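You operate a simulated robot arm through the tools that you are given. There is no shell and no other tool. Be economical: measure what you need, move in short steps, check, and stop when the job is done.

The job below is to be done with a simulated robot arm. You get a single attempt, and the scene is never put back.

## Task
Fit a fresh filter and the yellow-knobbed plate into the upturned lid.
Fine: both lie in the drawer, fresh filters have green tabs; filter first, plate twisted home, drawer shut, the rest in it left.

Only the result counts: the job must be done as asked and must still hold three seconds after the hand-in. Knocking over, shifting, dropping, spilling or breaking anything else fails it. Lids that push on must go on centred and level and be pressed home; caps that screw on are set level and turned clockwise until they are tight.

## Robot
A 6-joint arm with a two-finger parallel gripper on a trunk, on a base that drives. Base frame: it is fixed to the floor where the robot stands at the start and does not move with it; the origin is under the middle of the robot, x ahead of it, y to its left, z up. Readings come in mm, rad, newtons and seconds.
Its first joint turns from -2.897 to 2.897 rad. Places, roughly: container bench drawer [600, -100, 800]. Payload 3.91 kg.
The TCP is the grasp point between the finger pads, 30 mm short of the fingertips. In the tool frame z runs along the fingers and y along their closing line. The gripper opens to 110 mm. The fingers are 20 mm wide and 10 mm thick; the gripper's body (48 by 112 mm) begins 55 mm behind the TCP.
Orientation is that of the tool frame in the base frame, as a unit quaternion [x, y, z, w]. With the fingers straight down and closing along the base's y, the tool's x points along the base's -x, its y along +y and its z along -z.

## Interface
- The arm moves only by the tool jog_arm. Its argument "steps" is a list of rows, each a list of 6 numbers: the shift along the tool's x, y, z in mm, then the turn, a rotation vector about the tool's x, y, z in rad. In form: [[tx, ty, tz, wx, wy, wz], ...]. A call has 1 to 10 rows; each row shifts and turns the commanded pose from where the row before left it, along the tool's axes as they then stand. "claw" is the opening, from 0 (shut) to 1 (fully open), set as the call begins (left out, the last holds). Each row takes 0.2 s and may step no farther than 50 mm and 0.15 rad from the row before; otherwise, or with a gripper value out of range, the whole call is refused. Where a pose cannot be reached the arm comes as near as it can. A force on the tool above 50 N (or 10 N above the force at the start of the call, whichever is more), or a blocked arm, ends the call early, and 0.2 s more pass. The fingers move at their own pace (about 45 mm/s each) and stop on an object; they squeeze with about 27 N. The grip force told is the motor's: it shows also when the fingers shut on nothing. Time passes only in rows, and 0.2 s behind the last, so rows that do not move let the fingers close. It gives the time, the measured TCP pose, the force on the tool (base axes), the opening and the grip force at its end, in the units of the frame above (readings bear some noise), with the torque about the TCP (base axes, N m) and any sound that the robot's microphone picked up.
- Cameras (640 x 400 px; columns grow to the right, rows downward): "scene" is now at [-45, 79.9, 1334.1]; the picture's right is [-0.92, -0.40, 0.00], its down [-0.25, 0.58, -0.78] and it looks along [0.31, -0.71, -0.63] (base axes); focal length 214 px, centre (320, 200). "wrist" rides on the gripper at [77, 7, -114] in the tool frame; the picture's right is [-0.09, 1.00, 0.00], its down [-0.80, -0.07, -0.59] and it looks along [-0.59, -0.05, 0.80] (tool axes); focal length 270 px, centre (320, 200). There is no depth. A picture from a camera that has moved, and an enlarged one, comes with that camera's place and axes in the base frame and with its lens.
- capture(camera): a new picture of that camera. It takes no simulated time.
- raise_lower(by): slides the trunk up (or, below 0, down) by that many mm; the arm and the scene camera ride with it, the base frame stays. It gives what a move gives, with no picture.
- drive_base(legs): drives the robot by 1 to 6 legs, each [ahead, turn to the left] in mm and rad, along the robot's own axes; the way and the turn of a leg run together, so that a leg with both is an arc; at most 1500 mm and 3.142 rad a leg. The arm and the cameras ride along, it lands a little off, and it stops where it bumps. It gives what a move gives.
- aim_head(pan, tilt): turns the head with the scene camera to pan (to the left, within 2.705 rad either way) and tilt (down, from -0.506 to 1.204), counted from straight ahead of the robot. It gives what a move gives.
- zoom(camera, box): a new picture of the part [left, top, right, bottom] of that camera's present view, enlarged. It takes no simulated time.
- job_done(): hands the job in; it is judged then, once.

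Work in short steps. Places have to be worked out from the pictures, the camera data and where the tool is seen: move nearer, look again, correct. Check each grasp and each placing, and mend what went wrong. You have 120 turns and 82 pictures in all, those below and enlarged ones among them. Open the gripper and draw the arm clear of the work before you hand the job in, unless the task says otherwise; then end with one line.

The tools are called after "Call:" by a JSON object that holds its "api" and its "payload". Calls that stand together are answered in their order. jog_arm: Moves the arm, as the interface text tells. Its arguments: {"type":"object","properties":{"steps":{"type":"array","items":{"type":"array","items":{"type":"number"}}},"claw":{"type":"number"}},"required":["steps"]} The other tools are called the same way: raise_lower (by) slides the trunk up or down; drive_base (legs) drives the base; aim_head (pan, tilt) turns the head that bears the scene camera; capture (camera) takes a picture; zoom (camera, box) takes an enlarged picture of a part of a camera's view; job_done () hands the job in.

At the start:

```text
t: 0.0
ee_pos: [320.1, -319.3, 1231.4]
orientation: [0.001, 1.0, 0.0, 0.0]
wrist_force: [-1.0, -0.2, 0.6]
moment: [0.01, -0.04, 0.0]
grip_width: 110.0
finger_force: 0.1
trunk travel left (down, up): [-288.0, 322.0]
robot x, y, heading: [-1.1, 5.0, 0.001]
head pan, tilt: [-1.162, 0.681]
```

scene: 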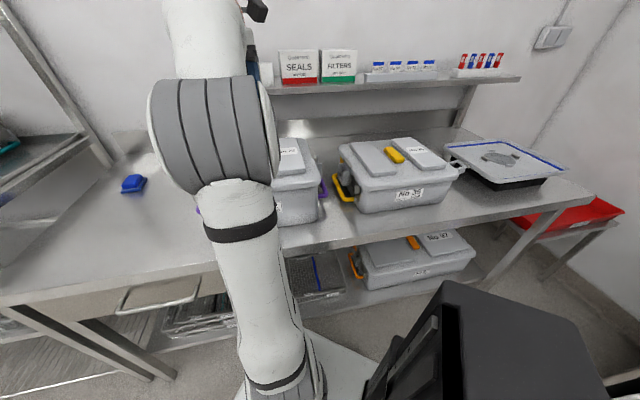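
wrist: 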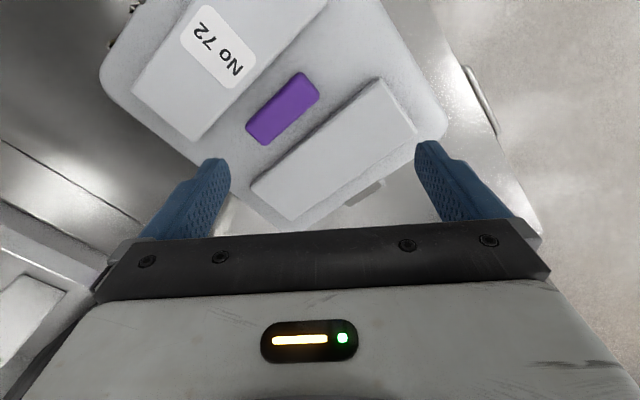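

The picture shows the bench on the right with what looks like an upturned lid (blue-seal rim) at the far end. I look towards the drawer and enlarge the lid.

Call:
{"api": "zoom", "payload": {"camera": "scene", "box": [420, 100, 620, 225]}}

Call:
{"api": "aim_head", "payload": {"pan": -0.4, "tilt": 0.7}}

Call:
{"api": "capture", "payload": {"camera": "scene"}}

```text
3.20 times, centred on (520, 162) of scene
camera zoom: at [-45.0, 79.9, 1334.1], right [-0.92, -0.4, 0.0], down [-0.25, 0.58, -0.78], along [0.31, -0.71, -0.63], focal length 686 px, centre (-320, 320)
```

zoom: 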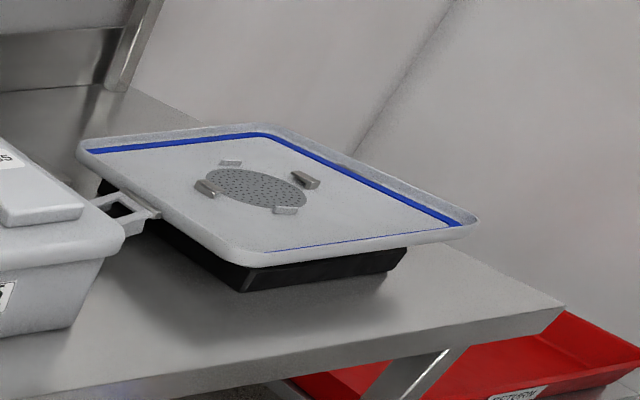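

```text
t: 1.1
ee_pos: [319.3, -318.2, 1229.6]
orientation: [0.001, 1.0, 0.0, 0.0]
wrist_force: [-1.1, -0.1, -0.3]
moment: [0.04, 0.01, -0.01]
grip_width: 109.9
finger_force: 0.0
trunk travel left (down, up): [-288.0, 322.0]
robot x, y, heading: [-0.4, 8.9, -0.003]
head pan, tilt: [-0.4, 0.7]
```

```text
78 pictures are left
camera scene: at [-0.8, 125.4, 1332.4], right [-0.39, -0.92, 0.0], down [-0.59, 0.25, -0.76], along [0.7, -0.3, -0.64], focal length 214 px, centre (320, 200)
```

scene: 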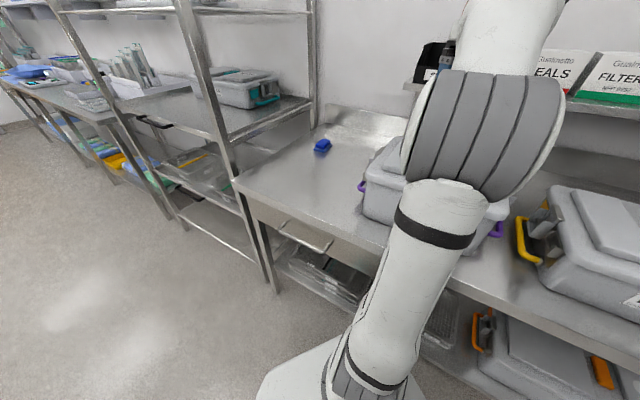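

The drawer handle is at about (430,-10,800) and the bench edge runs along roughly (0.81,0.58). I enlarge the drawer area for detail.

Call:
{"api": "zoom", "payload": {"camera": "scene", "box": [220, 160, 460, 310]}}

```text
2.67 times, centred on (340, 235) of scene
camera zoom: at [-0.8, 125.4, 1332.4], right [-0.39, -0.92, 0.0], down [-0.59, 0.25, -0.76], along [0.7, -0.3, -0.64], focal length 572 px, centre (267, 107)
```

zoom: 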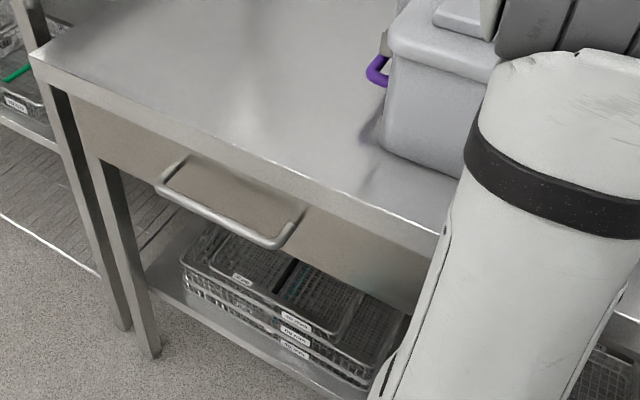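

The handle is a horizontal bow, about 165 mm wide, its centre near (418,3,800). I turn the robot to stand parallel to the bench, so I can drive along it, and point the head at the drawer.

Call:
{"api": "drive_base", "payload": {"legs": [[0, 0.64]]}}

Call:
{"api": "aim_head", "payload": {"pan": -0.6, "tilt": 0.7}}

Call:
{"api": "capture", "payload": {"camera": "scene"}}

```text
t: 3.2
ee_pos: [449.3, -69.2, 1231.2]
orientation: [-0.307, 0.952, 0.0, 0.0]
wrist_force: [0.3, -0.5, 0.3]
moment: [-0.01, 0.01, 0.02]
grip_width: 110.0
finger_force: 0.1
trunk travel left (down, up): [-288.0, 322.0]
robot x, y, heading: [-1.2, -2.4, 0.617]
head pan, tilt: [-0.4, 0.7]
```

```text
t: 3.9
ee_pos: [448.4, -69.6, 1231.2]
orientation: [-0.307, 0.952, 0.0, 0.0]
wrist_force: [0.6, 0.0, -0.4]
moment: [0.02, 0.04, 0.02]
grip_width: 110.2
finger_force: 0.0
trunk travel left (down, up): [-288.0, 322.0]
robot x, y, heading: [0.9, -1.5, 0.619]
head pan, tilt: [-0.6, 0.7]
```

```text
76 pictures are left
camera scene: at [-63.6, 83.9, 1332.4], right [0.02, -1.0, 0.0], down [-0.64, -0.01, -0.76], along [0.76, 0.01, -0.64], focal length 214 px, centre (320, 200)
```

scene: 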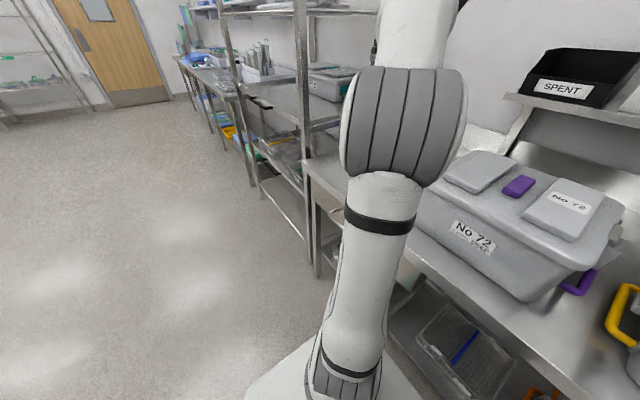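

The arm now blocks the head camera's view of the drawer. I back off 130 mm along the bench so the drawer can open clear of me, and use the wrist camera.

Call:
{"api": "drive_base", "payload": {"legs": [[-130, 0]]}}

Call:
{"api": "capture", "payload": {"camera": "wrist"}}

```text
t: 5.2
ee_pos: [342.3, -144.4, 1231.2]
orientation: [-0.307, 0.952, 0.0, 0.0]
wrist_force: [0.7, -0.9, 0.3]
moment: [0.0, -0.01, -0.01]
grip_width: 110.1
finger_force: 0.0
trunk travel left (down, up): [-288.0, 322.0]
robot x, y, heading: [-104.5, -75.9, 0.619]
head pan, tilt: [-0.6, 0.7]
```

```text
75 pictures are left
camera wrist: at [276.1, -184.2, 1345.4], right [-0.51, 0.86, 0.0], down [0.69, 0.41, 0.59], along [0.51, 0.3, -0.8], focal length 270 px, centre (320, 200)
```

wrist: 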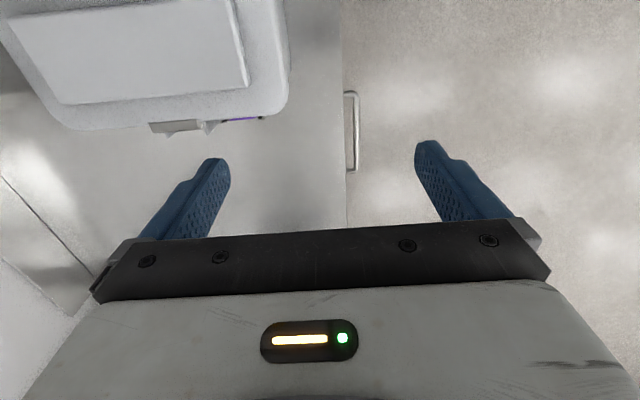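

Triangulated, the handle centre is about (434,3,790), with the bench direction matching the heading. I move the tool away from the bench and start rotating it to point horizontally at the drawer.

Call:
{"api": "jog_arm", "payload": {"steps": [[-32, 38, 0, 0, 0, 0], [-32, 38, 0, 0, 0, 0], [-32, 38, 0, 0, 0, 0], [-32, 38, 0, 0, 0, 0], [-32, 38, 0, 0, 0, 0], [0, 0, 0, 0.143, 0, 0], [0, 0, 0, 0.143, 0, 0], [0, 0, 0, 0.143, 0, 0], [0, 0, 0, 0.143, 0, 0], [0, 0, 0, 0.143, 0, 0]], "claw": 0.45}}

Call:
{"api": "jog_arm", "payload": {"steps": [[0, 0, 0, 0.143, 0, 0], [0, 0, 0, 0.143, 0, 0], [0, 0, 0, 0.143, 0, 0], [0, 0, 0, 0.143, 0, 0], [0, 0, 0, 0.143, 0, 0], [0, 0, 0, 0.1408, 0, 0], [0, 45, 0, 0, 0, 0], [0, 45, 0, 0, 0, 0], [0, 45, 0, 0, 0, 0]]}}

Call:
{"api": "capture", "payload": {"camera": "wrist"}}

Call:
{"api": "capture", "payload": {"camera": "scene"}}

```text
t: 7.4
ee_pos: [361.8, 102.3, 1230.7]
orientation: [-0.288, 0.891, -0.334, 0.107]
wrist_force: [-0.1, 0.7, 0.4]
moment: [0.02, -0.01, 0.0]
grip_width: 49.3
finger_force: 0.1
trunk travel left (down, up): [-288.0, 322.0]
robot x, y, heading: [-102.4, -73.6, 0.621]
head pan, tilt: [-0.6, 0.7]
```

```text
t: 9.4
ee_pos: [359.2, 102.9, 1093.9]
orientation: [-0.217, 0.673, -0.673, 0.217]
wrist_force: [0.0, -0.2, -0.2]
moment: [-0.03, 0.04, 0.02]
grip_width: 49.3
finger_force: 0.1
trunk travel left (down, up): [-288.0, 322.0]
robot x, y, heading: [-107.3, -76.6, 0.62]
head pan, tilt: [-0.6, 0.7]
```

```text
74 pictures are left
camera wrist: at [231.0, 150.2, 1087.3], right [0.07, 0.05, -1.0], down [0.3, 0.95, 0.07], along [0.95, -0.31, 0.05], focal length 270 px, centre (320, 200)
```

wrist: 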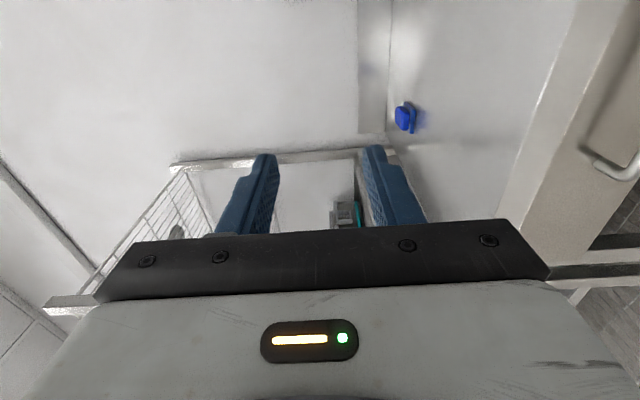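

```text
73 pictures are left
camera scene: at [-170.6, 7.8, 1332.5], right [0.02, -1.0, 0.0], down [-0.64, -0.01, -0.76], along [0.76, 0.01, -0.64], focal length 214 px, centre (320, 200)
```

scene: 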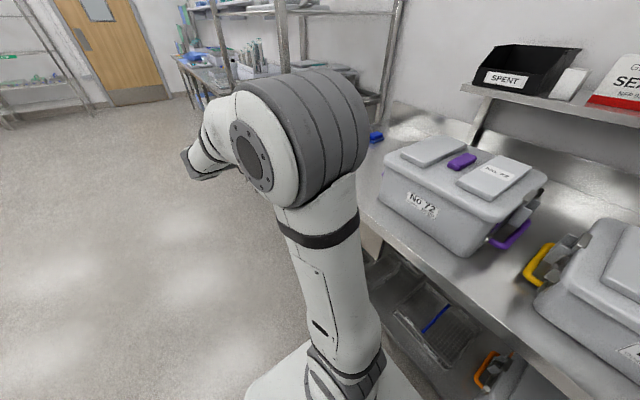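

The tool now points horizontally at the bench and the handle shows at the lower side. I descend 220 mm and look again.

Call:
{"api": "jog_arm", "payload": {"steps": [[0, 44, 0, 0, 0, 0], [0, 44, 0, 0, 0, 0], [0, 44, 0, 0, 0, 0], [0, 44, 0, 0, 0, 0], [0, 44, 0, 0, 0, 0], [0, 0, 0, 0, 0, 0]]}}

Call:
{"api": "capture", "payload": {"camera": "wrist"}}

```text
t: 10.8
ee_pos: [361.1, 102.3, 873.2]
orientation: [0.217, -0.673, 0.673, -0.217]
wrist_force: [0.6, 0.2, 0.6]
moment: [-0.03, -0.01, -0.05]
grip_width: 49.4
finger_force: 0.0
trunk travel left (down, up): [-288.0, 322.0]
robot x, y, heading: [-102.0, -74.3, 0.615]
head pan, tilt: [-0.6, 0.7]
```

```text
72 pictures are left
camera wrist: at [232.4, 151.2, 867.4], right [0.07, 0.05, -1.0], down [0.3, 0.95, 0.07], along [0.95, -0.31, 0.05], focal length 270 px, centre (320, 200)
```

wrist: 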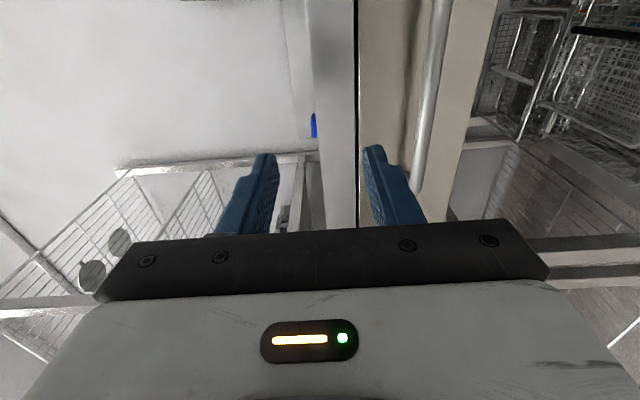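

The bar lies at z≈779, about 126 mm ahead of the TCP. I go down to its level and approach partway, then check.

Call:
{"api": "jog_arm", "payload": {"steps": [[-3, 47, 0, 0, 0, 0], [-3, 47, 0, 0, 0, 0], [0, 0, 35, 0, 0, 0], [0, 0, 35, 0, 0, 0], [0, 0, 0, 0, 0, 0]]}}

Call:
{"api": "capture", "payload": {"camera": "wrist"}}

```text
t: 12.0
ee_pos: [408.8, 48.4, 780.4]
orientation: [-0.218, 0.673, -0.673, 0.215]
wrist_force: [-0.7, -0.1, -1.0]
moment: [-0.03, -0.02, -0.02]
grip_width: 49.7
finger_force: 0.0
trunk travel left (down, up): [-288.0, 322.0]
robot x, y, heading: [-106.0, -79.4, 0.617]
head pan, tilt: [-0.6, 0.7]
```

```text
71 pictures are left
camera wrist: at [280.6, 97.0, 774.1], right [0.07, 0.05, -1.0], down [0.3, 0.95, 0.07], along [0.95, -0.31, 0.05], focal length 270 px, centre (320, 200)
```

wrist: 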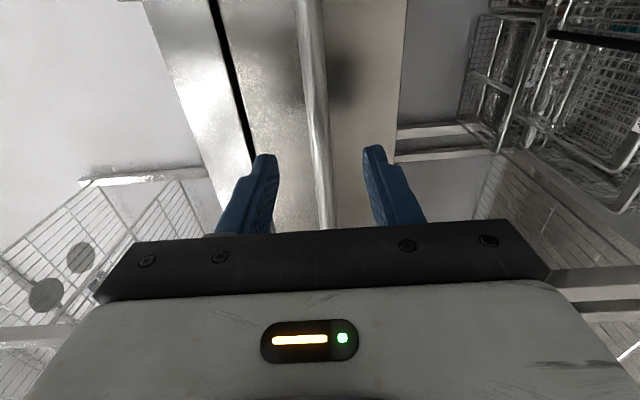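

The bar is centred between the fingers. I go in 42 mm and close.

Call:
{"api": "jog_arm", "payload": {"steps": [[0, 0, 15, 0, 0, 0], [0, 0, 15, 0, 0, 0], [0, 0, 12, 0, 0, 0], [0, 0, 0, 0, 0, 0]]}}

Call:
{"api": "jog_arm", "payload": {"steps": [[0, 0, 0, 0, 0, 0], [0, 0, 0, 0, 0, 0], [0, 0, 0, 0, 0, 0], [0, 0, 0, 0, 0, 0]], "claw": 0}}

```text
t: 13.0
ee_pos: [431.5, 16.6, 779.7]
orientation: [-0.217, 0.674, -0.672, 0.216]
wrist_force: [0.4, -0.1, 0.2]
moment: [0.03, 0.02, 0.0]
grip_width: 49.4
finger_force: 0.1
trunk travel left (down, up): [-288.0, 322.0]
robot x, y, heading: [-105.5, -72.2, 0.618]
head pan, tilt: [-0.6, 0.7]
```

```text
t: 14.0
ee_pos: [431.6, 16.6, 779.5]
orientation: [-0.218, 0.673, -0.673, 0.216]
wrist_force: [-2.6, 1.3, -8.7]
moment: [0.19, -0.02, 0.08]
grip_width: 13.9
finger_force: 44.9
trunk travel left (down, up): [-288.0, 322.0]
robot x, y, heading: [-108.6, -78.2, 0.623]
head pan, tilt: [-0.6, 0.7]
```

The bar is gripped (13.9 mm). I pull the drawer out gently.

Call:
{"api": "jog_arm", "payload": {"steps": [[0, 0, -15, 0, 0, 0], [0, 0, -20, 0, 0, 0], [0, 0, -20, 0, 0, 0], [0, 0, -20, 0, 0, 0], [0, 0, -20, 0, 0, 0], [0, 0, -20, 0, 0, 0], [0, 0, -20, 0, 0, 0], [0, 0, -20, 0, 0, 0]]}}

Call:
{"api": "capture", "payload": {"camera": "scene"}}

```text
t: 15.8
ee_pos: [342.4, 140.5, 780.6]
orientation: [-0.217, 0.674, -0.673, 0.214]
wrist_force: [-9.8, -6.9, -36.9]
moment: [0.4, 0.1, 0.01]
grip_width: 13.9
finger_force: 44.9
trunk travel left (down, up): [-288.0, 322.0]
robot x, y, heading: [-106.3, -73.4, 0.618]
head pan, tilt: [-0.6, 0.7]
```

```text
70 pictures are left
camera scene: at [-169.0, 8.3, 1332.2], right [0.02, -1.0, 0.0], down [-0.65, -0.01, -0.76], along [0.76, 0.01, -0.65], focal length 214 px, centre (320, 200)
```

scene: 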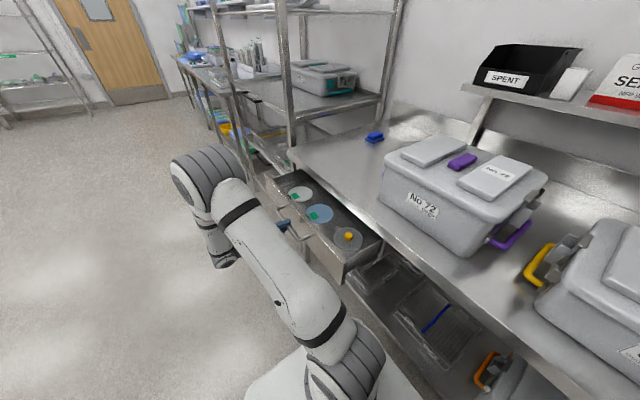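

The drawer is out ~155 mm, and discs and the yellow-knobbed plate are visible. I enlarge the contents before pulling farther.

Call:
{"api": "zoom", "payload": {"camera": "scene", "box": [260, 160, 400, 250]}}

Call:
{"api": "jog_arm", "payload": {"steps": [[0, 1.5, 0, 0, 0, 0], [0, 0, -15, 0, 0, 0], [0, 0, -15, 0, 0, 0], [0, 0, -15, 0, 0, 0], [0, 0, -15, 0, 0, 0]]}}

```text
4.44 times, centred on (330, 205) of scene
camera zoom: at [-169.0, 8.3, 1332.2], right [0.02, -1.0, 0.0], down [-0.65, -0.01, -0.76], along [0.76, 0.01, -0.65], focal length 953 px, centre (276, 178)
```

zoom: 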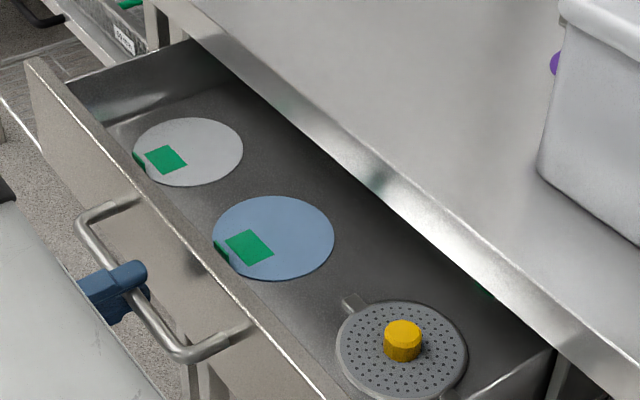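

```text
t: 17.0
ee_pos: [306.5, 191.8, 779.7]
orientation: [0.216, -0.673, 0.673, -0.219]
wrist_force: [3.5, 4.5, -13.3]
moment: [0.04, 0.0, -0.3]
grip_width: 13.8
finger_force: 45.0
trunk travel left (down, up): [-288.0, 322.0]
robot x, y, heading: [-102.1, -72.9, 0.617]
head pan, tilt: [-0.6, 0.7]
```

Two discs have green tabs, one white and one blue. I open a bit more to see whether there are others further back.

Call:
{"api": "jog_arm", "payload": {"steps": [[0, 0, -15, 0, 0, 0], [0, 0, -15, 0, 0, 0], [0, 0, -15, 0, 0, 0], [0, 0, -15, 0, 0, 0], [0, 0, 0, 0, 0, 0]]}}

Call:
{"api": "aim_head", "payload": {"pan": -0.75, "tilt": 0.75}}

Call:
{"api": "capture", "payload": {"camera": "scene"}}

```text
t: 18.2
ee_pos: [272.3, 239.7, 780.5]
orientation: [0.218, -0.672, 0.674, -0.217]
wrist_force: [16.2, 13.2, -8.0]
moment: [0.24, 0.01, 1.19]
grip_width: 13.5
finger_force: 45.3
trunk travel left (down, up): [-288.0, 322.0]
robot x, y, heading: [-108.7, -76.1, 0.615]
head pan, tilt: [-0.6, 0.7]
```

```text
t: 18.9
ee_pos: [272.5, 239.9, 780.3]
orientation: [0.218, -0.673, 0.673, -0.216]
wrist_force: [20.0, 14.5, -6.4]
moment: [0.16, -0.07, 1.16]
grip_width: 13.8
finger_force: 44.9
trunk travel left (down, up): [-288.0, 322.0]
robot x, y, heading: [-105.4, -73.0, 0.623]
head pan, tilt: [-0.75, 0.75]
```

```text
68 pictures are left
camera scene: at [-171.1, -2.8, 1328.2], right [-0.13, -0.99, 0.0], down [-0.68, 0.09, -0.73], along [0.72, -0.1, -0.68], focal length 214 px, centre (320, 200)
```

scene: 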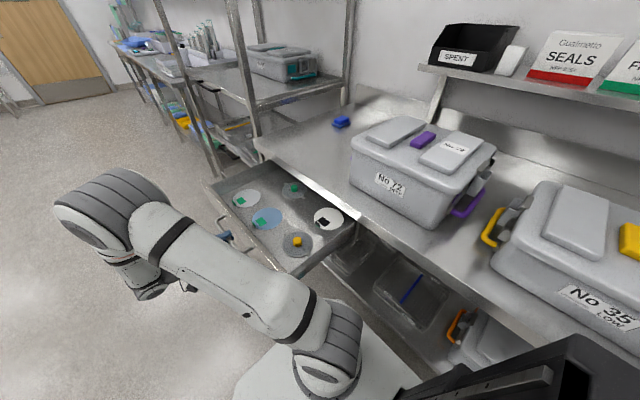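

Call:
{"api": "zoom", "payload": {"camera": "scene", "box": [200, 150, 370, 275]}}

Call:
{"api": "zoom", "payload": {"camera": "scene", "box": [420, 10, 640, 110]}}

```text
3.20 times, centred on (285, 212) of scene
camera zoom: at [-171.1, -2.8, 1328.2], right [-0.13, -0.99, 0.0], down [-0.68, 0.09, -0.73], along [0.72, -0.1, -0.68], focal length 686 px, centre (432, 160)
```

zoom: 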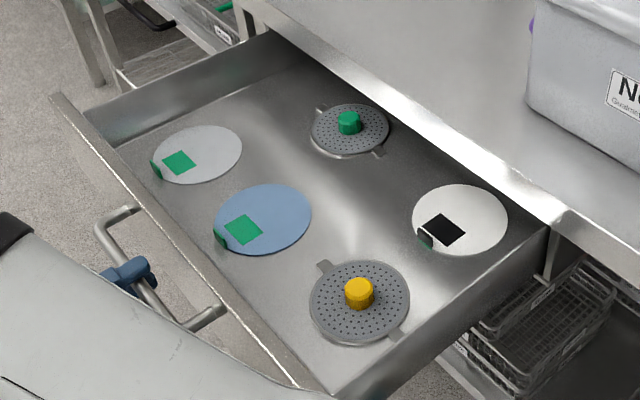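

```text
2.91 times, centred on (530, 60) of scene
camera zoom: at [-171.1, -2.8, 1328.2], right [-0.13, -0.99, 0.0], down [-0.68, 0.09, -0.73], along [0.72, -0.1, -0.68], focal length 624 px, centre (-291, 607)
```

zoom: 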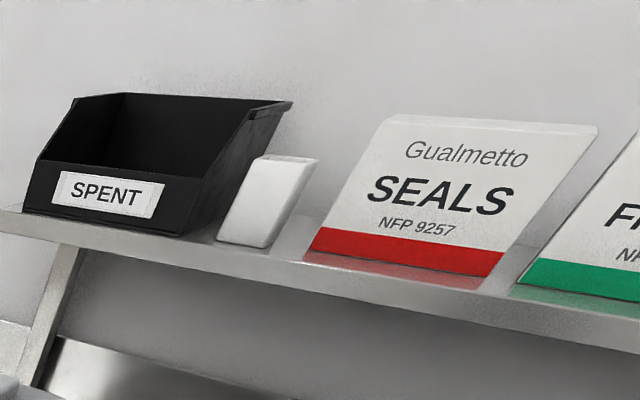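

The drawer holds: a white and a blue disc with green tabs, a black-tabbed (spent) one, and yellow- and green-knobbed plates. I release the handle, back off and raise.

Call:
{"api": "jog_arm", "payload": {"steps": [[0, 0, 0, 0, 0, 0], [0, 0, 0, 0, 0, 0], [0, 0, -30, 0, 0, 0], [0, 0, -30, 0, 0, 0], [0, 0, -20, 0, 0, 0], [0, -45, 0, 0, 0, 0], [0, -45, 0, 0, 0, 0], [0, -45, 0, 0, 0, 0], [0, -45, 0, 0, 0, 0], [0, -45, 0, 0, 0, 0]], "claw": 0.4}}

Call:
{"api": "jog_arm", "payload": {"steps": [[0, -45, 0, 0, 0, 0], [0, -30, 0, -0.143, 0, 0], [0, 0, 0, -0.143, 0, 0], [0, 0, 0, -0.143, 0, 0], [0, 0, 0, -0.143, 0, 0], [0, 0, 0, -0.143, 0, 0], [0, 0, 0, -0.143, 0, 0], [0, 0, 0, -0.143, 0, 0], [0, 0, 0, -0.143, 0, 0], [0, 0, 0, -0.143, 0, 0]]}}

Call:
{"api": "jog_arm", "payload": {"steps": [[0, 0, 0, -0.143, 0, 0], [0, 0, 0, -0.1408, 0, 0], [0, -45, 0, 0, 0, 0], [0, -45, 0, 0, 0, 0], [0, -45, 0, 0, 0, 0], [0, 0, 0, 0, 0, 0]]}}

Call:
{"api": "capture", "payload": {"camera": "wrist"}}

```text
t: 21.1
ee_pos: [240.2, 288.6, 991.2]
orientation: [-0.22, 0.674, -0.671, 0.218]
wrist_force: [-0.1, 0.4, 0.5]
moment: [0.02, 0.0, -0.02]
grip_width: 44.1
finger_force: 0.1
out of reach, approached as far as the arm can: row 9, 10
trunk travel left (down, up): [-288.0, 322.0]
robot x, y, heading: [-102.0, -70.0, 0.621]
head pan, tilt: [-0.75, 0.75]
```

```text
t: 23.3
ee_pos: [256.6, 276.6, 1054.7]
orientation: [-0.304, 0.943, -0.132, 0.043]
wrist_force: [0.0, 0.7, 0.4]
moment: [-0.02, 0.03, -0.02]
grip_width: 44.1
finger_force: 0.1
out of reach, approached as far as the arm can: row 1
trunk travel left (down, up): [-288.0, 322.0]
robot x, y, heading: [-108.0, -78.5, 0.614]
head pan, tilt: [-0.75, 0.75]
```

```text
t: 24.7
ee_pos: [336.1, 163.4, 1056.0]
orientation: [-0.306, 0.952, -0.001, 0.0]
wrist_force: [-0.4, 0.1, 0.4]
moment: [-0.01, 0.03, 0.0]
grip_width: 44.0
finger_force: 0.0
trunk travel left (down, up): [-288.0, 322.0]
robot x, y, heading: [-106.6, -74.5, 0.62]
head pan, tilt: [-0.75, 0.75]
```

```text
65 pictures are left
camera wrist: at [270.6, 124.1, 1171.6], right [-0.51, 0.86, 0.0], down [0.69, 0.41, 0.59], along [0.51, 0.3, -0.8], focal length 270 px, centre (320, 200)
```

wrist: 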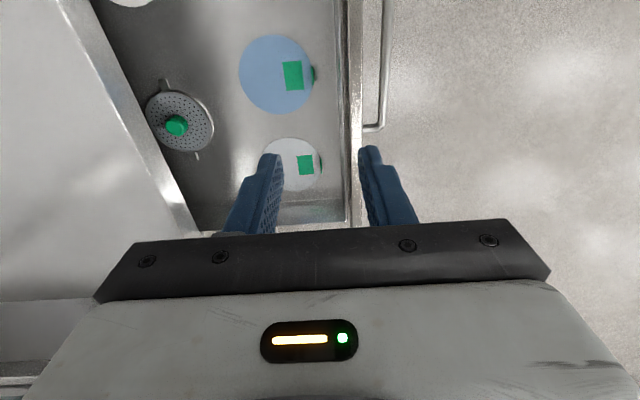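

I shift the wrist back along the bench so that the whole drawer is visible unobstructed.

Call:
{"api": "jog_arm", "payload": {"steps": [[45, -10, 0, 0, 0, 0], [45, -10, 0, 0, 0, 0], [0, -10, 0, 0, 0, 0]], "claw": 0.9}}

Call:
{"api": "capture", "payload": {"camera": "wrist"}}

```text
t: 25.5
ee_pos: [278.5, 88.9, 1056.4]
orientation: [-0.307, 0.952, 0.001, -0.001]
wrist_force: [-0.5, 0.8, 0.7]
moment: [0.02, 0.02, 0.02]
grip_width: 99.0
finger_force: 0.0
trunk travel left (down, up): [-288.0, 322.0]
robot x, y, heading: [-105.9, -73.4, 0.622]
head pan, tilt: [-0.75, 0.75]
```

```text
64 pictures are left
camera wrist: at [212.6, 48.9, 1170.4], right [-0.51, 0.86, 0.0], down [0.69, 0.41, 0.59], along [0.51, 0.3, -0.8], focal length 270 px, centre (320, 200)
```

wrist: 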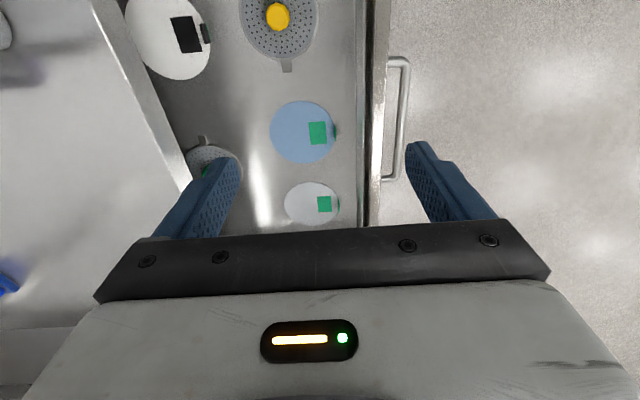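

All discs measure about 108–110 mm at z≈740; blue is at about (379,113), white (501,200), plate (264,14). I enlarge the two green-tabbed discs to tell them apart.

Call:
{"api": "zoom", "payload": {"camera": "wrist", "box": [240, 80, 400, 230]}}

```text
2.67 times, centred on (320, 155) of wrist
camera zoom: at [212.6, 48.9, 1170.4], right [-0.51, 0.86, 0.0], down [0.69, 0.41, 0.59], along [0.51, 0.3, -0.8], focal length 721 px, centre (320, 320)
```

zoom: 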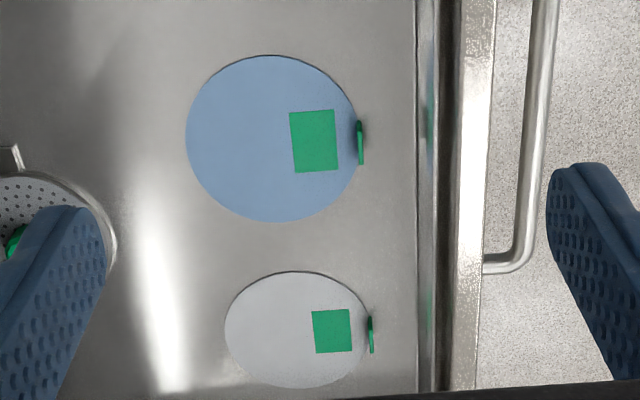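

Both carry green tabs. I read the FILTERS box label in case it says which kind to use.

Call:
{"api": "aim_head", "payload": {"pan": -1.4, "tilt": 0.4}}

Call:
{"api": "capture", "payload": {"camera": "scene"}}

```text
t: 26.6
ee_pos: [279.0, 88.7, 1055.2]
orientation: [-0.306, 0.952, 0.0, 0.0]
wrist_force: [0.1, 0.3, 0.2]
moment: [-0.03, -0.02, -0.03]
grip_width: 99.2
finger_force: 0.0
trunk travel left (down, up): [-288.0, 322.0]
robot x, y, heading: [-102.2, -76.4, 0.617]
head pan, tilt: [-1.4, 0.4]
```

```text
62 pictures are left
camera scene: at [-189.8, -59.0, 1359.2], right [-0.7, -0.71, 0.0], down [-0.28, 0.27, -0.92], along [0.65, -0.65, -0.39], focal length 214 px, centre (320, 200)
```

scene: 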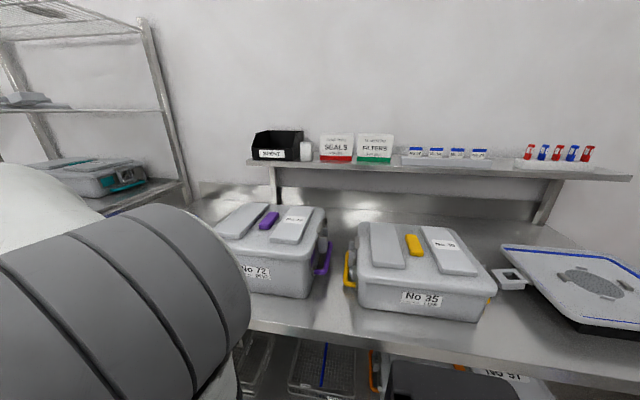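

Call:
{"api": "zoom", "payload": {"camera": "scene", "box": [310, 130, 500, 175]}}

Call:
{"api": "zoom", "payload": {"camera": "scene", "box": [480, 230, 640, 345]}}

```text
3.37 times, centred on (405, 152) of scene
camera zoom: at [-189.8, -59.0, 1359.2], right [-0.7, -0.71, 0.0], down [-0.28, 0.27, -0.92], along [0.65, -0.65, -0.39], focal length 722 px, centre (34, 360)
```

zoom: 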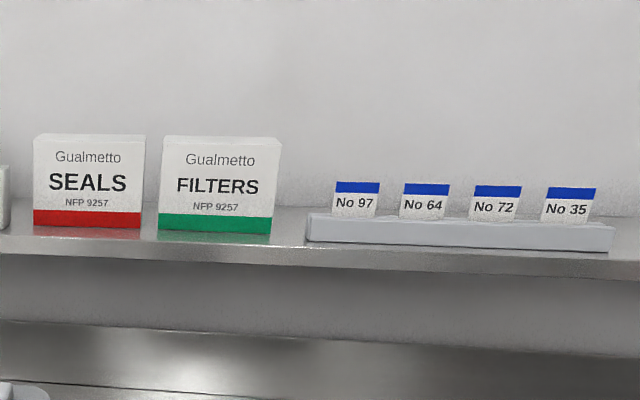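

```text
3.48 times, centred on (560, 288) of scene
camera zoom: at [-189.8, -59.0, 1359.2], right [-0.7, -0.71, 0.0], down [-0.28, 0.27, -0.92], along [0.65, -0.65, -0.39], focal length 746 px, centre (-515, -104)
```

zoom: 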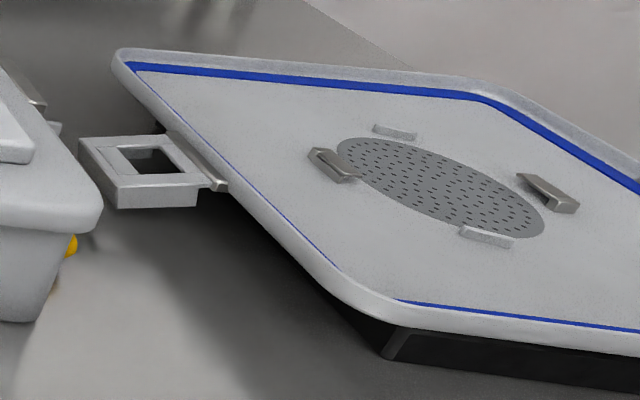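

Both green-tabbed discs are equal in size; I'll take the white one. Its upright tab should be near (470,244); I move above it with a partly closed gripper.

Call:
{"api": "jog_arm", "payload": {"steps": [[-41, 3, 0, 0, 0, 0], [-41, 3, 0, 0, 0, 0], [-41, 3, 0, 0, 0, 0], [-41, 3, 0, 0, 0, 0], [-41, 3, 0, 0, 0, 0], [-41, 0, 0, 0, 0, 0], [0, 0, 50, 0, 0, 0], [0, 0, 50, 0, 0, 0], [0, 0, 50, 0, 0, 0], [0, 0, 0, 0, 0, 0]], "claw": 0.3}}

Call:
{"api": "capture", "payload": {"camera": "wrist"}}

```text
t: 28.8
ee_pos: [472.1, 242.1, 902.6]
orientation: [-0.307, 0.952, 0.0, 0.0]
wrist_force: [-0.3, -0.8, 0.1]
moment: [0.02, 0.01, 0.01]
grip_width: 33.4
finger_force: 0.2
trunk travel left (down, up): [-288.0, 322.0]
robot x, y, heading: [-101.5, -74.2, 0.615]
head pan, tilt: [-1.4, 0.4]
```

```text
59 pictures are left
camera wrist: at [406.4, 203.1, 1017.5], right [-0.51, 0.86, 0.0], down [0.69, 0.41, 0.59], along [0.51, 0.3, -0.8], focal length 270 px, centre (320, 200)
```

wrist: 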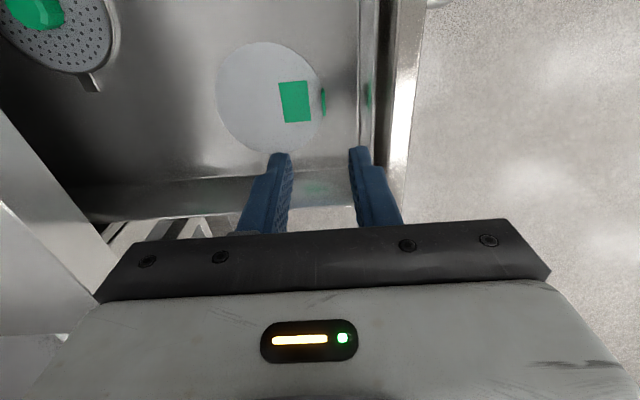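

The tab now computes to (473,245), nearly under the TCP, with ~34 mm to the front wall. I narrow the opening and go down partway.

Call:
{"api": "jog_arm", "payload": {"steps": [[-2, 2, 40, 0, 0, 0], [0, 0, 40, 0, 0, 0], [0, 0, 25, 0, 0, 0], [0, 0, 0, 0, 0, 0]], "claw": 0.22}}

Call:
{"api": "capture", "payload": {"camera": "wrist"}}

```text
t: 29.8
ee_pos: [472.2, 247.1, 798.6]
orientation: [-0.307, 0.952, 0.0, -0.001]
wrist_force: [-0.1, -0.5, -0.7]
moment: [-0.04, 0.01, -0.03]
grip_width: 24.4
finger_force: 0.1
trunk travel left (down, up): [-288.0, 322.0]
robot x, y, heading: [-101.6, -73.5, 0.622]
head pan, tilt: [-1.4, 0.4]
```

```text
58 pictures are left
camera wrist: at [406.8, 208.2, 913.7], right [-0.51, 0.86, 0.0], down [0.69, 0.41, 0.59], along [0.51, 0.3, -0.8], focal length 270 px, centre (320, 200)
```

wrist: 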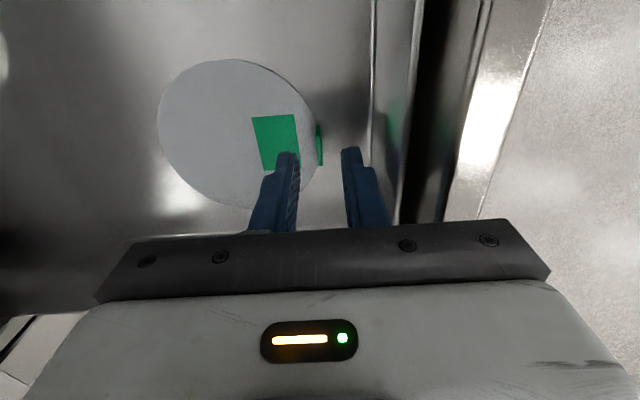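

The tab sits between the fingers. I lower until the tips are ~5 mm above the floor and close.

Call:
{"api": "jog_arm", "payload": {"steps": [[0, -1, 12, 0, 0, 0], [0, 0, 10, 0, 0, 0], [0, 0, 0, 0, 0, 0]]}}

Call:
{"api": "zoom", "payload": {"camera": "wrist", "box": [220, 80, 420, 230]}}

```text
t: 30.6
ee_pos: [473.4, 247.4, 781.4]
orientation: [-0.306, 0.952, 0.001, 0.004]
wrist_force: [7.5, 4.0, 37.0]
moment: [0.74, 2.25, -0.43]
grip_width: 24.3
finger_force: 0.1
trunk travel left (down, up): [-288.0, 322.0]
robot x, y, heading: [-105.8, -77.0, 0.613]
head pan, tilt: [-1.4, 0.4]
```

```text
2.67 times, centred on (320, 155) of wrist
camera zoom: at [406.5, 206.7, 896.2], right [-0.51, 0.86, 0.0], down [0.69, 0.41, 0.6], along [0.52, 0.31, -0.8], focal length 721 px, centre (320, 320)
```

zoom: 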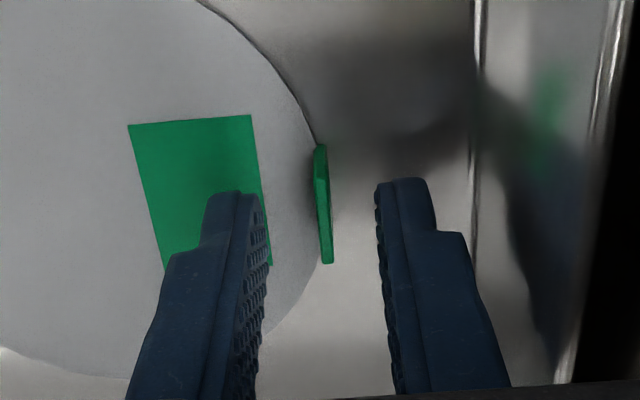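

The contact is the gripper body on the drawer front's top edge, so I must turn the gripper 90° (closing along the bench) and take the ~29 mm long tab by its ends. I rise and rotate.

Call:
{"api": "jog_arm", "payload": {"steps": [[0, 0, -40, 0, 0, 0], [0, 0, 0, 0, 0, -0.143], [0, 0, 0, 0, 0, -0.143], [0, 0, 0, 0, 0, -0.143], [0, 0, 0, 0, 0, -0.143], [0, 0, 0, 0, 0, -0.143], [0, 0, 0, 0, 0, -0.143], [0, 0, 0, 0, 0, -0.143], [0, 0, 0, 0, 0, -0.143], [0, 0, 0, 0, 0, -0.143]], "claw": 0.5}}

Call:
{"api": "jog_arm", "payload": {"steps": [[0, 0, 0, 0, 0, -0.143], [0, 0, 0, 0, 0, -0.1408], [0, 0, 0, 0, 0, 0]]}}

Call:
{"api": "capture", "payload": {"camera": "wrist"}}

```text
t: 32.8
ee_pos: [472.9, 246.8, 817.8]
orientation: [0.817, -0.577, 0.0, 0.0]
wrist_force: [-0.2, -0.4, 0.1]
moment: [0.02, -0.01, 0.02]
grip_width: 55.0
finger_force: 0.1
trunk travel left (down, up): [-288.0, 322.0]
robot x, y, heading: [-107.9, -75.4, 0.618]
head pan, tilt: [-1.4, 0.4]
```

```text
t: 33.6
ee_pos: [471.1, 246.7, 817.1]
orientation: [0.89, -0.456, 0.001, -0.001]
wrist_force: [0.1, -0.9, 0.2]
moment: [0.02, -0.04, -0.02]
grip_width: 54.8
finger_force: 0.1
trunk travel left (down, up): [-288.0, 322.0]
robot x, y, heading: [-104.7, -76.3, 0.619]
head pan, tilt: [-1.4, 0.4]
```

```text
56 pictures are left
camera wrist: at [512.2, 180.3, 932.0], right [-0.86, -0.51, 0.0], down [-0.41, 0.69, 0.59], along [-0.3, 0.51, -0.8], focal length 270 px, centre (320, 200)
```

wrist: 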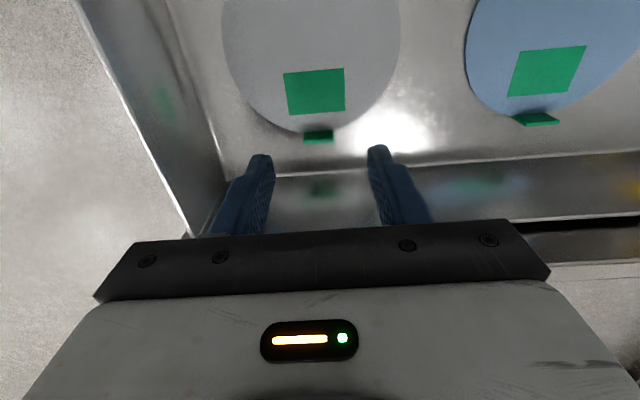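

The tab is now lined up between the fingers, standing roughly 15–20 mm tall. I descend to put the tips just above the floor.

Call:
{"api": "jog_arm", "payload": {"steps": [[-1, -1.5, 15, 0, 0, 0], [0, 0, 15, 0, 0, 0], [0, 0, 8, 0, 0, 0], [0, 0, 0, 0, 0, 0]]}}

Call:
{"api": "zoom", "payload": {"camera": "wrist", "box": [220, 80, 420, 230]}}

```text
t: 34.6
ee_pos: [472.3, 246.8, 779.5]
orientation: [0.89, -0.457, 0.0, 0.0]
wrist_force: [0.8, -0.6, -0.2]
moment: [0.01, 0.03, -0.01]
grip_width: 55.1
finger_force: 0.1
trunk travel left (down, up): [-288.0, 322.0]
robot x, y, heading: [-107.0, -74.9, 0.618]
head pan, tilt: [-1.4, 0.4]
```

```text
2.67 times, centred on (320, 155) of wrist
camera zoom: at [512.8, 181.2, 893.3], right [-0.86, -0.51, 0.0], down [-0.41, 0.69, 0.59], along [-0.3, 0.51, -0.8], focal length 721 px, centre (320, 320)
```

zoom: 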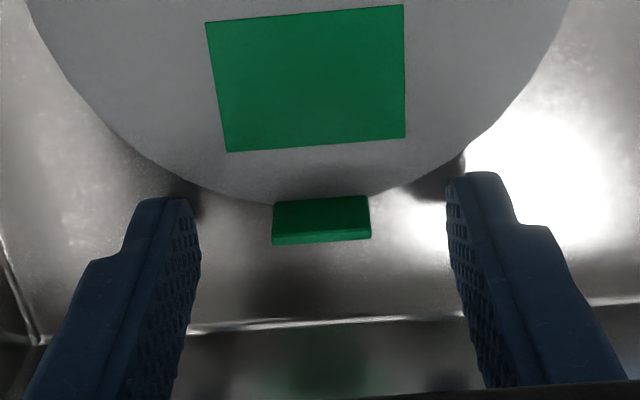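

The tab is centred between the tips. I lower 4 mm more, shift 2 mm outward and close.

Call:
{"api": "jog_arm", "payload": {"steps": [[-2, 0, 4, 0, 0, 0], [0, 0, 0, 0, 0, 0]]}}

Call:
{"api": "jog_arm", "payload": {"steps": [[0, 0, 0, 0, 0, 0], [0, 0, 0, 0, 0, 0], [0, 0, 0, 0, 0, 0], [0, 0, 0, 0, 0, 0]], "claw": 0.0}}

Call:
{"api": "zoom", "payload": {"camera": "wrist", "box": [220, 80, 420, 230]}}

```text
t: 35.2
ee_pos: [472.6, 250.3, 775.2]
orientation: [0.89, -0.457, 0.0, 0.0]
wrist_force: [1.4, -0.1, 1.8]
moment: [0.07, 0.06, -0.03]
grip_width: 54.9
finger_force: 0.1
trunk travel left (down, up): [-288.0, 322.0]
robot x, y, heading: [-102.3, -72.2, 0.614]
head pan, tilt: [-1.4, 0.4]
```

```text
t: 36.2
ee_pos: [471.6, 249.5, 775.2]
orientation: [0.889, -0.457, 0.0, 0.0]
wrist_force: [0.0, 0.2, 0.0]
moment: [-0.01, 0.01, -0.01]
grip_width: 20.0
finger_force: 26.8
trunk travel left (down, up): [-288.0, 322.0]
robot x, y, heading: [-104.3, -73.0, 0.618]
head pan, tilt: [-1.4, 0.4]
```

```text
2.67 times, centred on (320, 155) of wrist
camera zoom: at [511.7, 183.3, 890.1], right [-0.86, -0.51, 0.0], down [-0.41, 0.69, 0.59], along [-0.3, 0.51, -0.8], focal length 721 px, centre (320, 320)
```

zoom: 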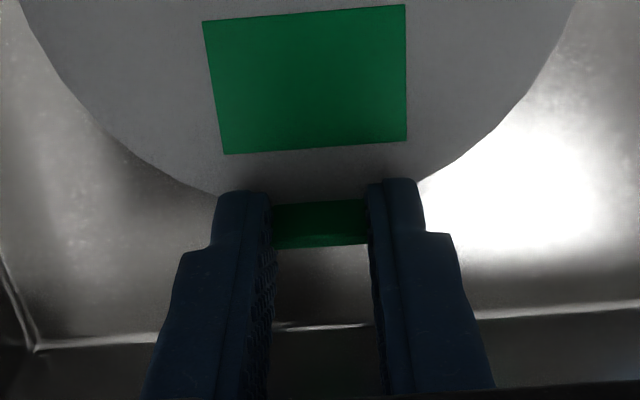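

The tab is held (20 mm between pads). I lift 130 mm and check that the disc hangs level.

Call:
{"api": "jog_arm", "payload": {"steps": [[0, 0, -10, 0, 0, 0], [0, 0, -20, 0, 0, 0], [0, 0, -30, 0, 0, 0], [0, 0, -35, 0, 0, 0], [0, 0, -35, 0, 0, 0], [0, 0, 0, 0, 0, 0]]}}

Call:
{"api": "capture", "payload": {"camera": "wrist"}}

```text
t: 37.6
ee_pos: [471.8, 248.2, 904.4]
orientation: [0.889, -0.457, 0.0, 0.0]
wrist_force: [-0.1, -0.5, 0.8]
moment: [0.01, -0.01, 0.0]
grip_width: 19.9
finger_force: 26.9
trunk travel left (down, up): [-288.0, 322.0]
robot x, y, heading: [-105.0, -76.4, 0.616]
head pan, tilt: [-1.4, 0.4]
```

```text
53 pictures are left
camera wrist: at [511.6, 182.5, 1018.6], right [-0.86, -0.51, 0.0], down [-0.41, 0.69, 0.59], along [-0.3, 0.51, -0.8], focal length 270 px, centre (320, 200)
```

wrist: 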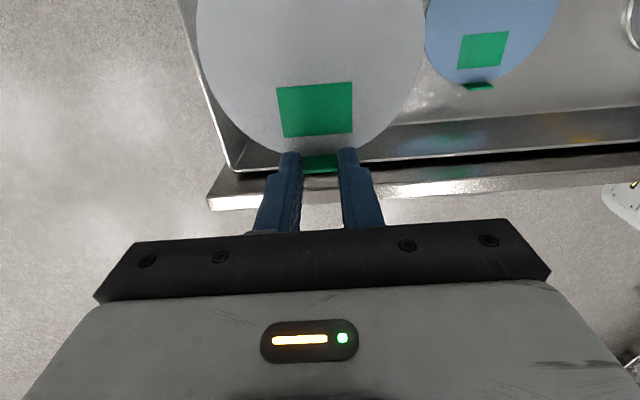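

The filter hangs level; its centre is ~56 mm along tool x and ~33 mm below the TCP. Before reversing along the bench I check what lies behind.

Call:
{"api": "aim_head", "payload": {"pan": -2.4, "tilt": 0.6}}

Call:
{"api": "capture", "payload": {"camera": "scene"}}

```text
t: 38.8
ee_pos: [471.0, 249.9, 903.7]
orientation: [0.889, -0.457, 0.001, 0.0]
wrist_force: [0.8, 0.0, 0.0]
moment: [0.0, 0.0, -0.03]
grip_width: 20.0
finger_force: 26.8
trunk travel left (down, up): [-288.0, 322.0]
robot x, y, heading: [-104.6, -75.4, 0.617]
head pan, tilt: [-2.4, 0.6]
```

```text
52 pictures are left
camera scene: at [-273.9, -80.1, 1341.1], right [-0.98, 0.21, 0.0], down [0.12, 0.55, -0.83], along [-0.17, -0.81, -0.56], focal length 214 px, centre (320, 200)
```

scene: 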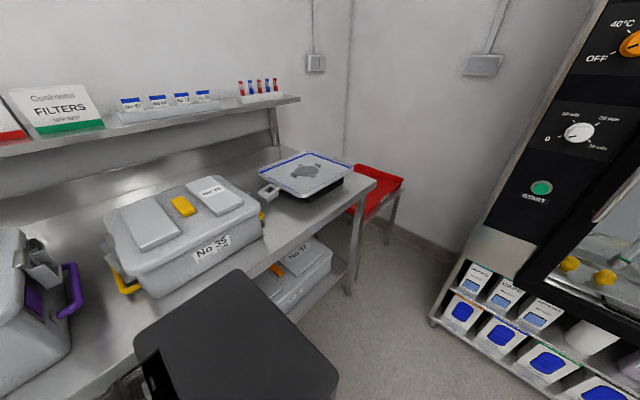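

The way back is clear for ~700 mm. The lid's centre triangulates to about (-372,-831,960). I raise the trunk and drive back 560 mm.

Call:
{"api": "raise_lower", "payload": {"by": 200}}

Call:
{"api": "drive_base", "payload": {"legs": [[-560, 0]]}}

Call:
{"api": "aim_head", "payload": {"pan": -1.6, "tilt": 0.75}}

Call:
{"api": "capture", "payload": {"camera": "scene"}}

```text
t: 41.0
ee_pos: [472.7, 249.2, 1103.3]
orientation: [0.89, -0.457, 0.0, 0.0]
wrist_force: [0.1, 0.6, -0.4]
moment: [0.0, -0.02, 0.01]
grip_width: 20.0
finger_force: 27.1
trunk travel left (down, up): [-488.0, 122.0]
robot x, y, heading: [-108.7, -72.4, 0.616]
head pan, tilt: [-2.4, 0.6]
```

```text
t: 44.2
ee_pos: [22.8, -79.0, 1103.8]
orientation: [0.885, -0.466, 0.0, -0.001]
wrist_force: [-0.1, 0.6, -0.4]
moment: [0.01, 0.02, 0.0]
grip_width: 20.1
finger_force: 27.1
trunk travel left (down, up): [-488.0, 122.0]
robot x, y, heading: [-564.8, -390.3, 0.601]
head pan, tilt: [-2.4, 0.6]
```

```text
t: 45.3
ee_pos: [23.9, -79.3, 1103.4]
orientation: [0.885, -0.466, -0.001, 0.0]
wrist_force: [0.1, 0.1, -0.6]
moment: [0.0, 0.01, 0.0]
grip_width: 20.0
finger_force: 27.3
trunk travel left (down, up): [-488.0, 122.0]
robot x, y, heading: [-561.8, -395.8, 0.6]
head pan, tilt: [-1.6, 0.75]
```

```text
51 pictures are left
camera scene: at [-664.8, -377.8, 1528.2], right [-0.84, -0.54, 0.0], down [-0.37, 0.57, -0.73], along [0.39, -0.62, -0.68], focal length 214 px, centre (320, 200)
```

scene: 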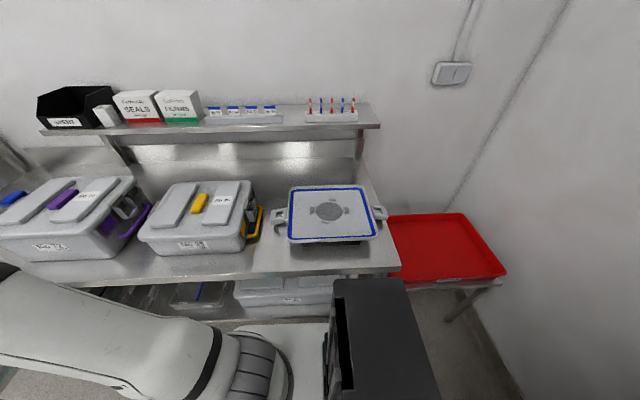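

Call:
{"api": "zoom", "payload": {"camera": "scene", "box": [260, 170, 400, 260]}}

```text
4.44 times, centred on (330, 215) of scene
camera zoom: at [-664.8, -377.8, 1528.2], right [-0.84, -0.54, 0.0], down [-0.37, 0.57, -0.73], along [0.39, -0.62, -0.68], focal length 953 px, centre (276, 133)
```

zoom: 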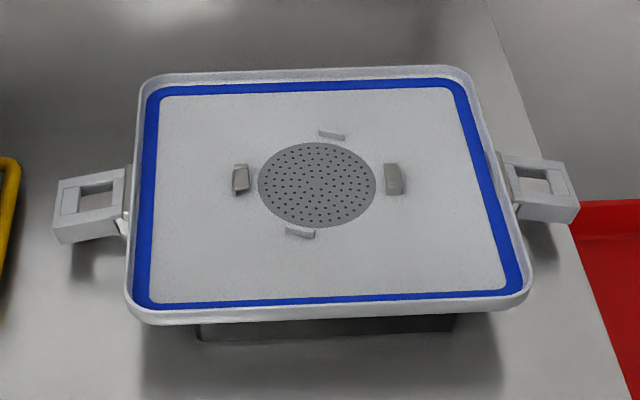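

The lid has hooks left and right and low stops front and back around the perforated patch. I enlarge to see which way the hooks open.

Call:
{"api": "zoom", "payload": {"camera": "scene", "box": [305, 194, 353, 224]}}

```text
13.33 times, centred on (329, 209) of scene
camera zoom: at [-664.8, -377.8, 1528.2], right [-0.84, -0.54, 0.0], down [-0.37, 0.57, -0.73], along [0.39, -0.62, -0.68], focal length 2860 px, centre (200, 80)
```

zoom: 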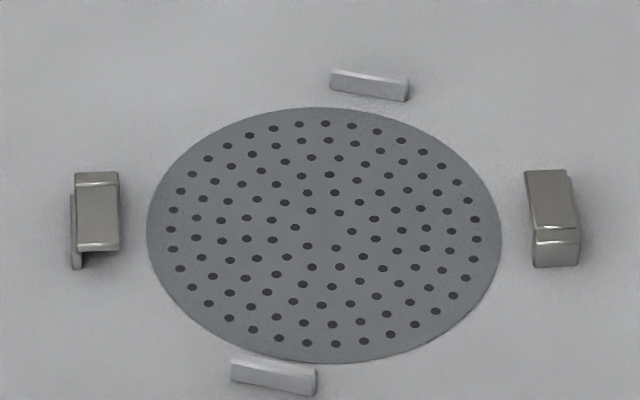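

The hooks take the ears with a clockwise twist (left ear enters from the front, right ear from the back), so the filter's tab should sit front-right. I raise more and swing the arm over the bench in two calls.

Call:
{"api": "raise_lower", "payload": {"by": 90}}

Call:
{"api": "jog_arm", "payload": {"steps": [[0, 42, 0, 0, 0, 0], [0, 42, 0, 0, 0, 0], [0, 42, 0, 0, 0, 0], [0, 42, 0, 0, 0, 0], [0, 42, 0, 0, 0, 0], [44, 12.5, 0, 0, 0, 0], [44, 12.5, 0, 0, 0, 0], [44, 12.5, 0, 0, 0, 0], [44, 12.5, 0, 0, 0, 0]]}}

Call:
{"api": "jog_arm", "payload": {"steps": [[34, 30, 0, 0, 0, 0], [34, 30, 0, 0, 0, 0], [34, 30, 0, 0, 0, 0], [34, 30, 0, 0, 0, 0], [34, 30, 0, 0, 0, 0], [3, 42, 0, 0, 0, 0], [3, 42, 0, 0, 0, 0], [3, 42, 0, 0, 0, 0], [3, 42, 0, 0, 0, 0], [3, 42, 0, 0, 0, 0]]}}

Call:
{"api": "jog_arm", "payload": {"steps": [[0, 40, 0, 0, 0, -0.15], [0, 0, 0, 0, 0, -0.15], [0, 0, 0, 0, 0, -0.15], [0, 0, 0, 0, 0, -0.15], [0, 0, 0, 0, 0, -0.15], [0, 0, 0, 0, 0, 0]]}}

Call:
{"api": "capture", "payload": {"camera": "scene"}}

```text
t: 46.6
ee_pos: [22.7, -79.4, 1193.8]
orientation: [0.885, -0.466, -0.001, 0.0]
wrist_force: [-0.4, 0.1, -0.6]
moment: [0.0, 0.02, 0.03]
grip_width: 19.7
finger_force: 27.0
trunk travel left (down, up): [-578.0, 32.0]
robot x, y, heading: [-564.8, -393.9, 0.603]
head pan, tilt: [-1.6, 0.75]
```

```text
t: 48.6
ee_pos: [-92.2, -371.3, 1192.0]
orientation: [0.885, -0.466, 0.0, 0.0]
wrist_force: [-0.1, -0.2, -0.7]
moment: [0.0, 0.0, 0.02]
grip_width: 20.0
finger_force: 26.9
trunk travel left (down, up): [-578.0, 32.0]
robot x, y, heading: [-561.8, -391.8, 0.6]
head pan, tilt: [-1.6, 0.75]
```

```text
t: 50.8
ee_pos: [-240.0, -689.9, 1191.0]
orientation: [0.88, -0.476, -0.004, 0.01]
wrist_force: [-0.1, 0.3, 0.3]
moment: [0.02, 0.04, 0.0]
grip_width: 19.9
finger_force: 26.8
out of reach, approached as far as the arm can: row 9, 10
trunk travel left (down, up): [-578.0, 32.0]
robot x, y, heading: [-560.3, -392.7, 0.596]
head pan, tilt: [-1.6, 0.75]
```

```text
t: 52.2
ee_pos: [-132.5, -489.3, 1143.0]
orientation: [0.986, -0.159, -0.017, 0.055]
wrist_force: [-0.3, 0.0, 0.3]
moment: [0.01, 0.0, 0.01]
grip_width: 19.7
finger_force: 27.3
out of reach, approached as far as the arm can: row 1, 2, 3, 4, 5
trunk travel left (down, up): [-578.0, 32.0]
robot x, y, heading: [-562.9, -392.6, 0.596]
head pan, tilt: [-1.6, 0.75]
```

```text
48 pictures are left
camera scene: at [-665.0, -378.0, 1618.2], right [-0.84, -0.54, 0.0], down [-0.37, 0.57, -0.73], along [0.39, -0.62, -0.68], focal length 214 px, centre (320, 200)
```

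scene: 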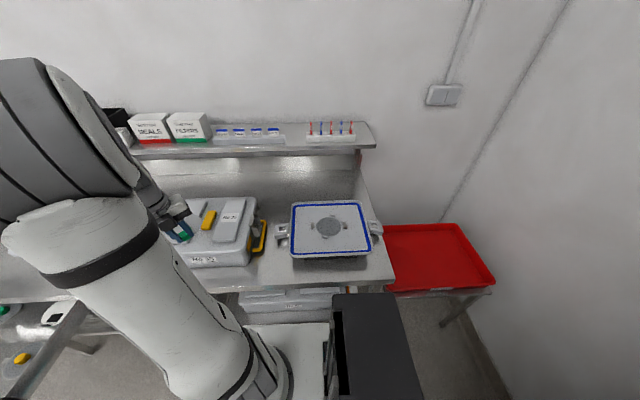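

The arm hit a wrist limit turning that way; I'll use the opposite free sector (tab back-left), which suits the wrist. First a no-move call to see where the commanded pose stands.

Call:
{"api": "jog_arm", "payload": {"steps": [[0, 0, 0, 0, 0, 0.15]]}}

```text
t: 52.6
ee_pos: [-133.9, -488.4, 1143.3]
orientation: [0.974, -0.223, -0.015, 0.044]
wrist_force: [0.9, -0.1, -0.1]
moment: [0.01, -0.01, 0.01]
grip_width: 20.0
finger_force: 27.2
trunk travel left (down, up): [-578.0, 32.0]
robot x, y, heading: [-558.8, -391.1, 0.605]
head pan, tilt: [-1.6, 0.75]
```

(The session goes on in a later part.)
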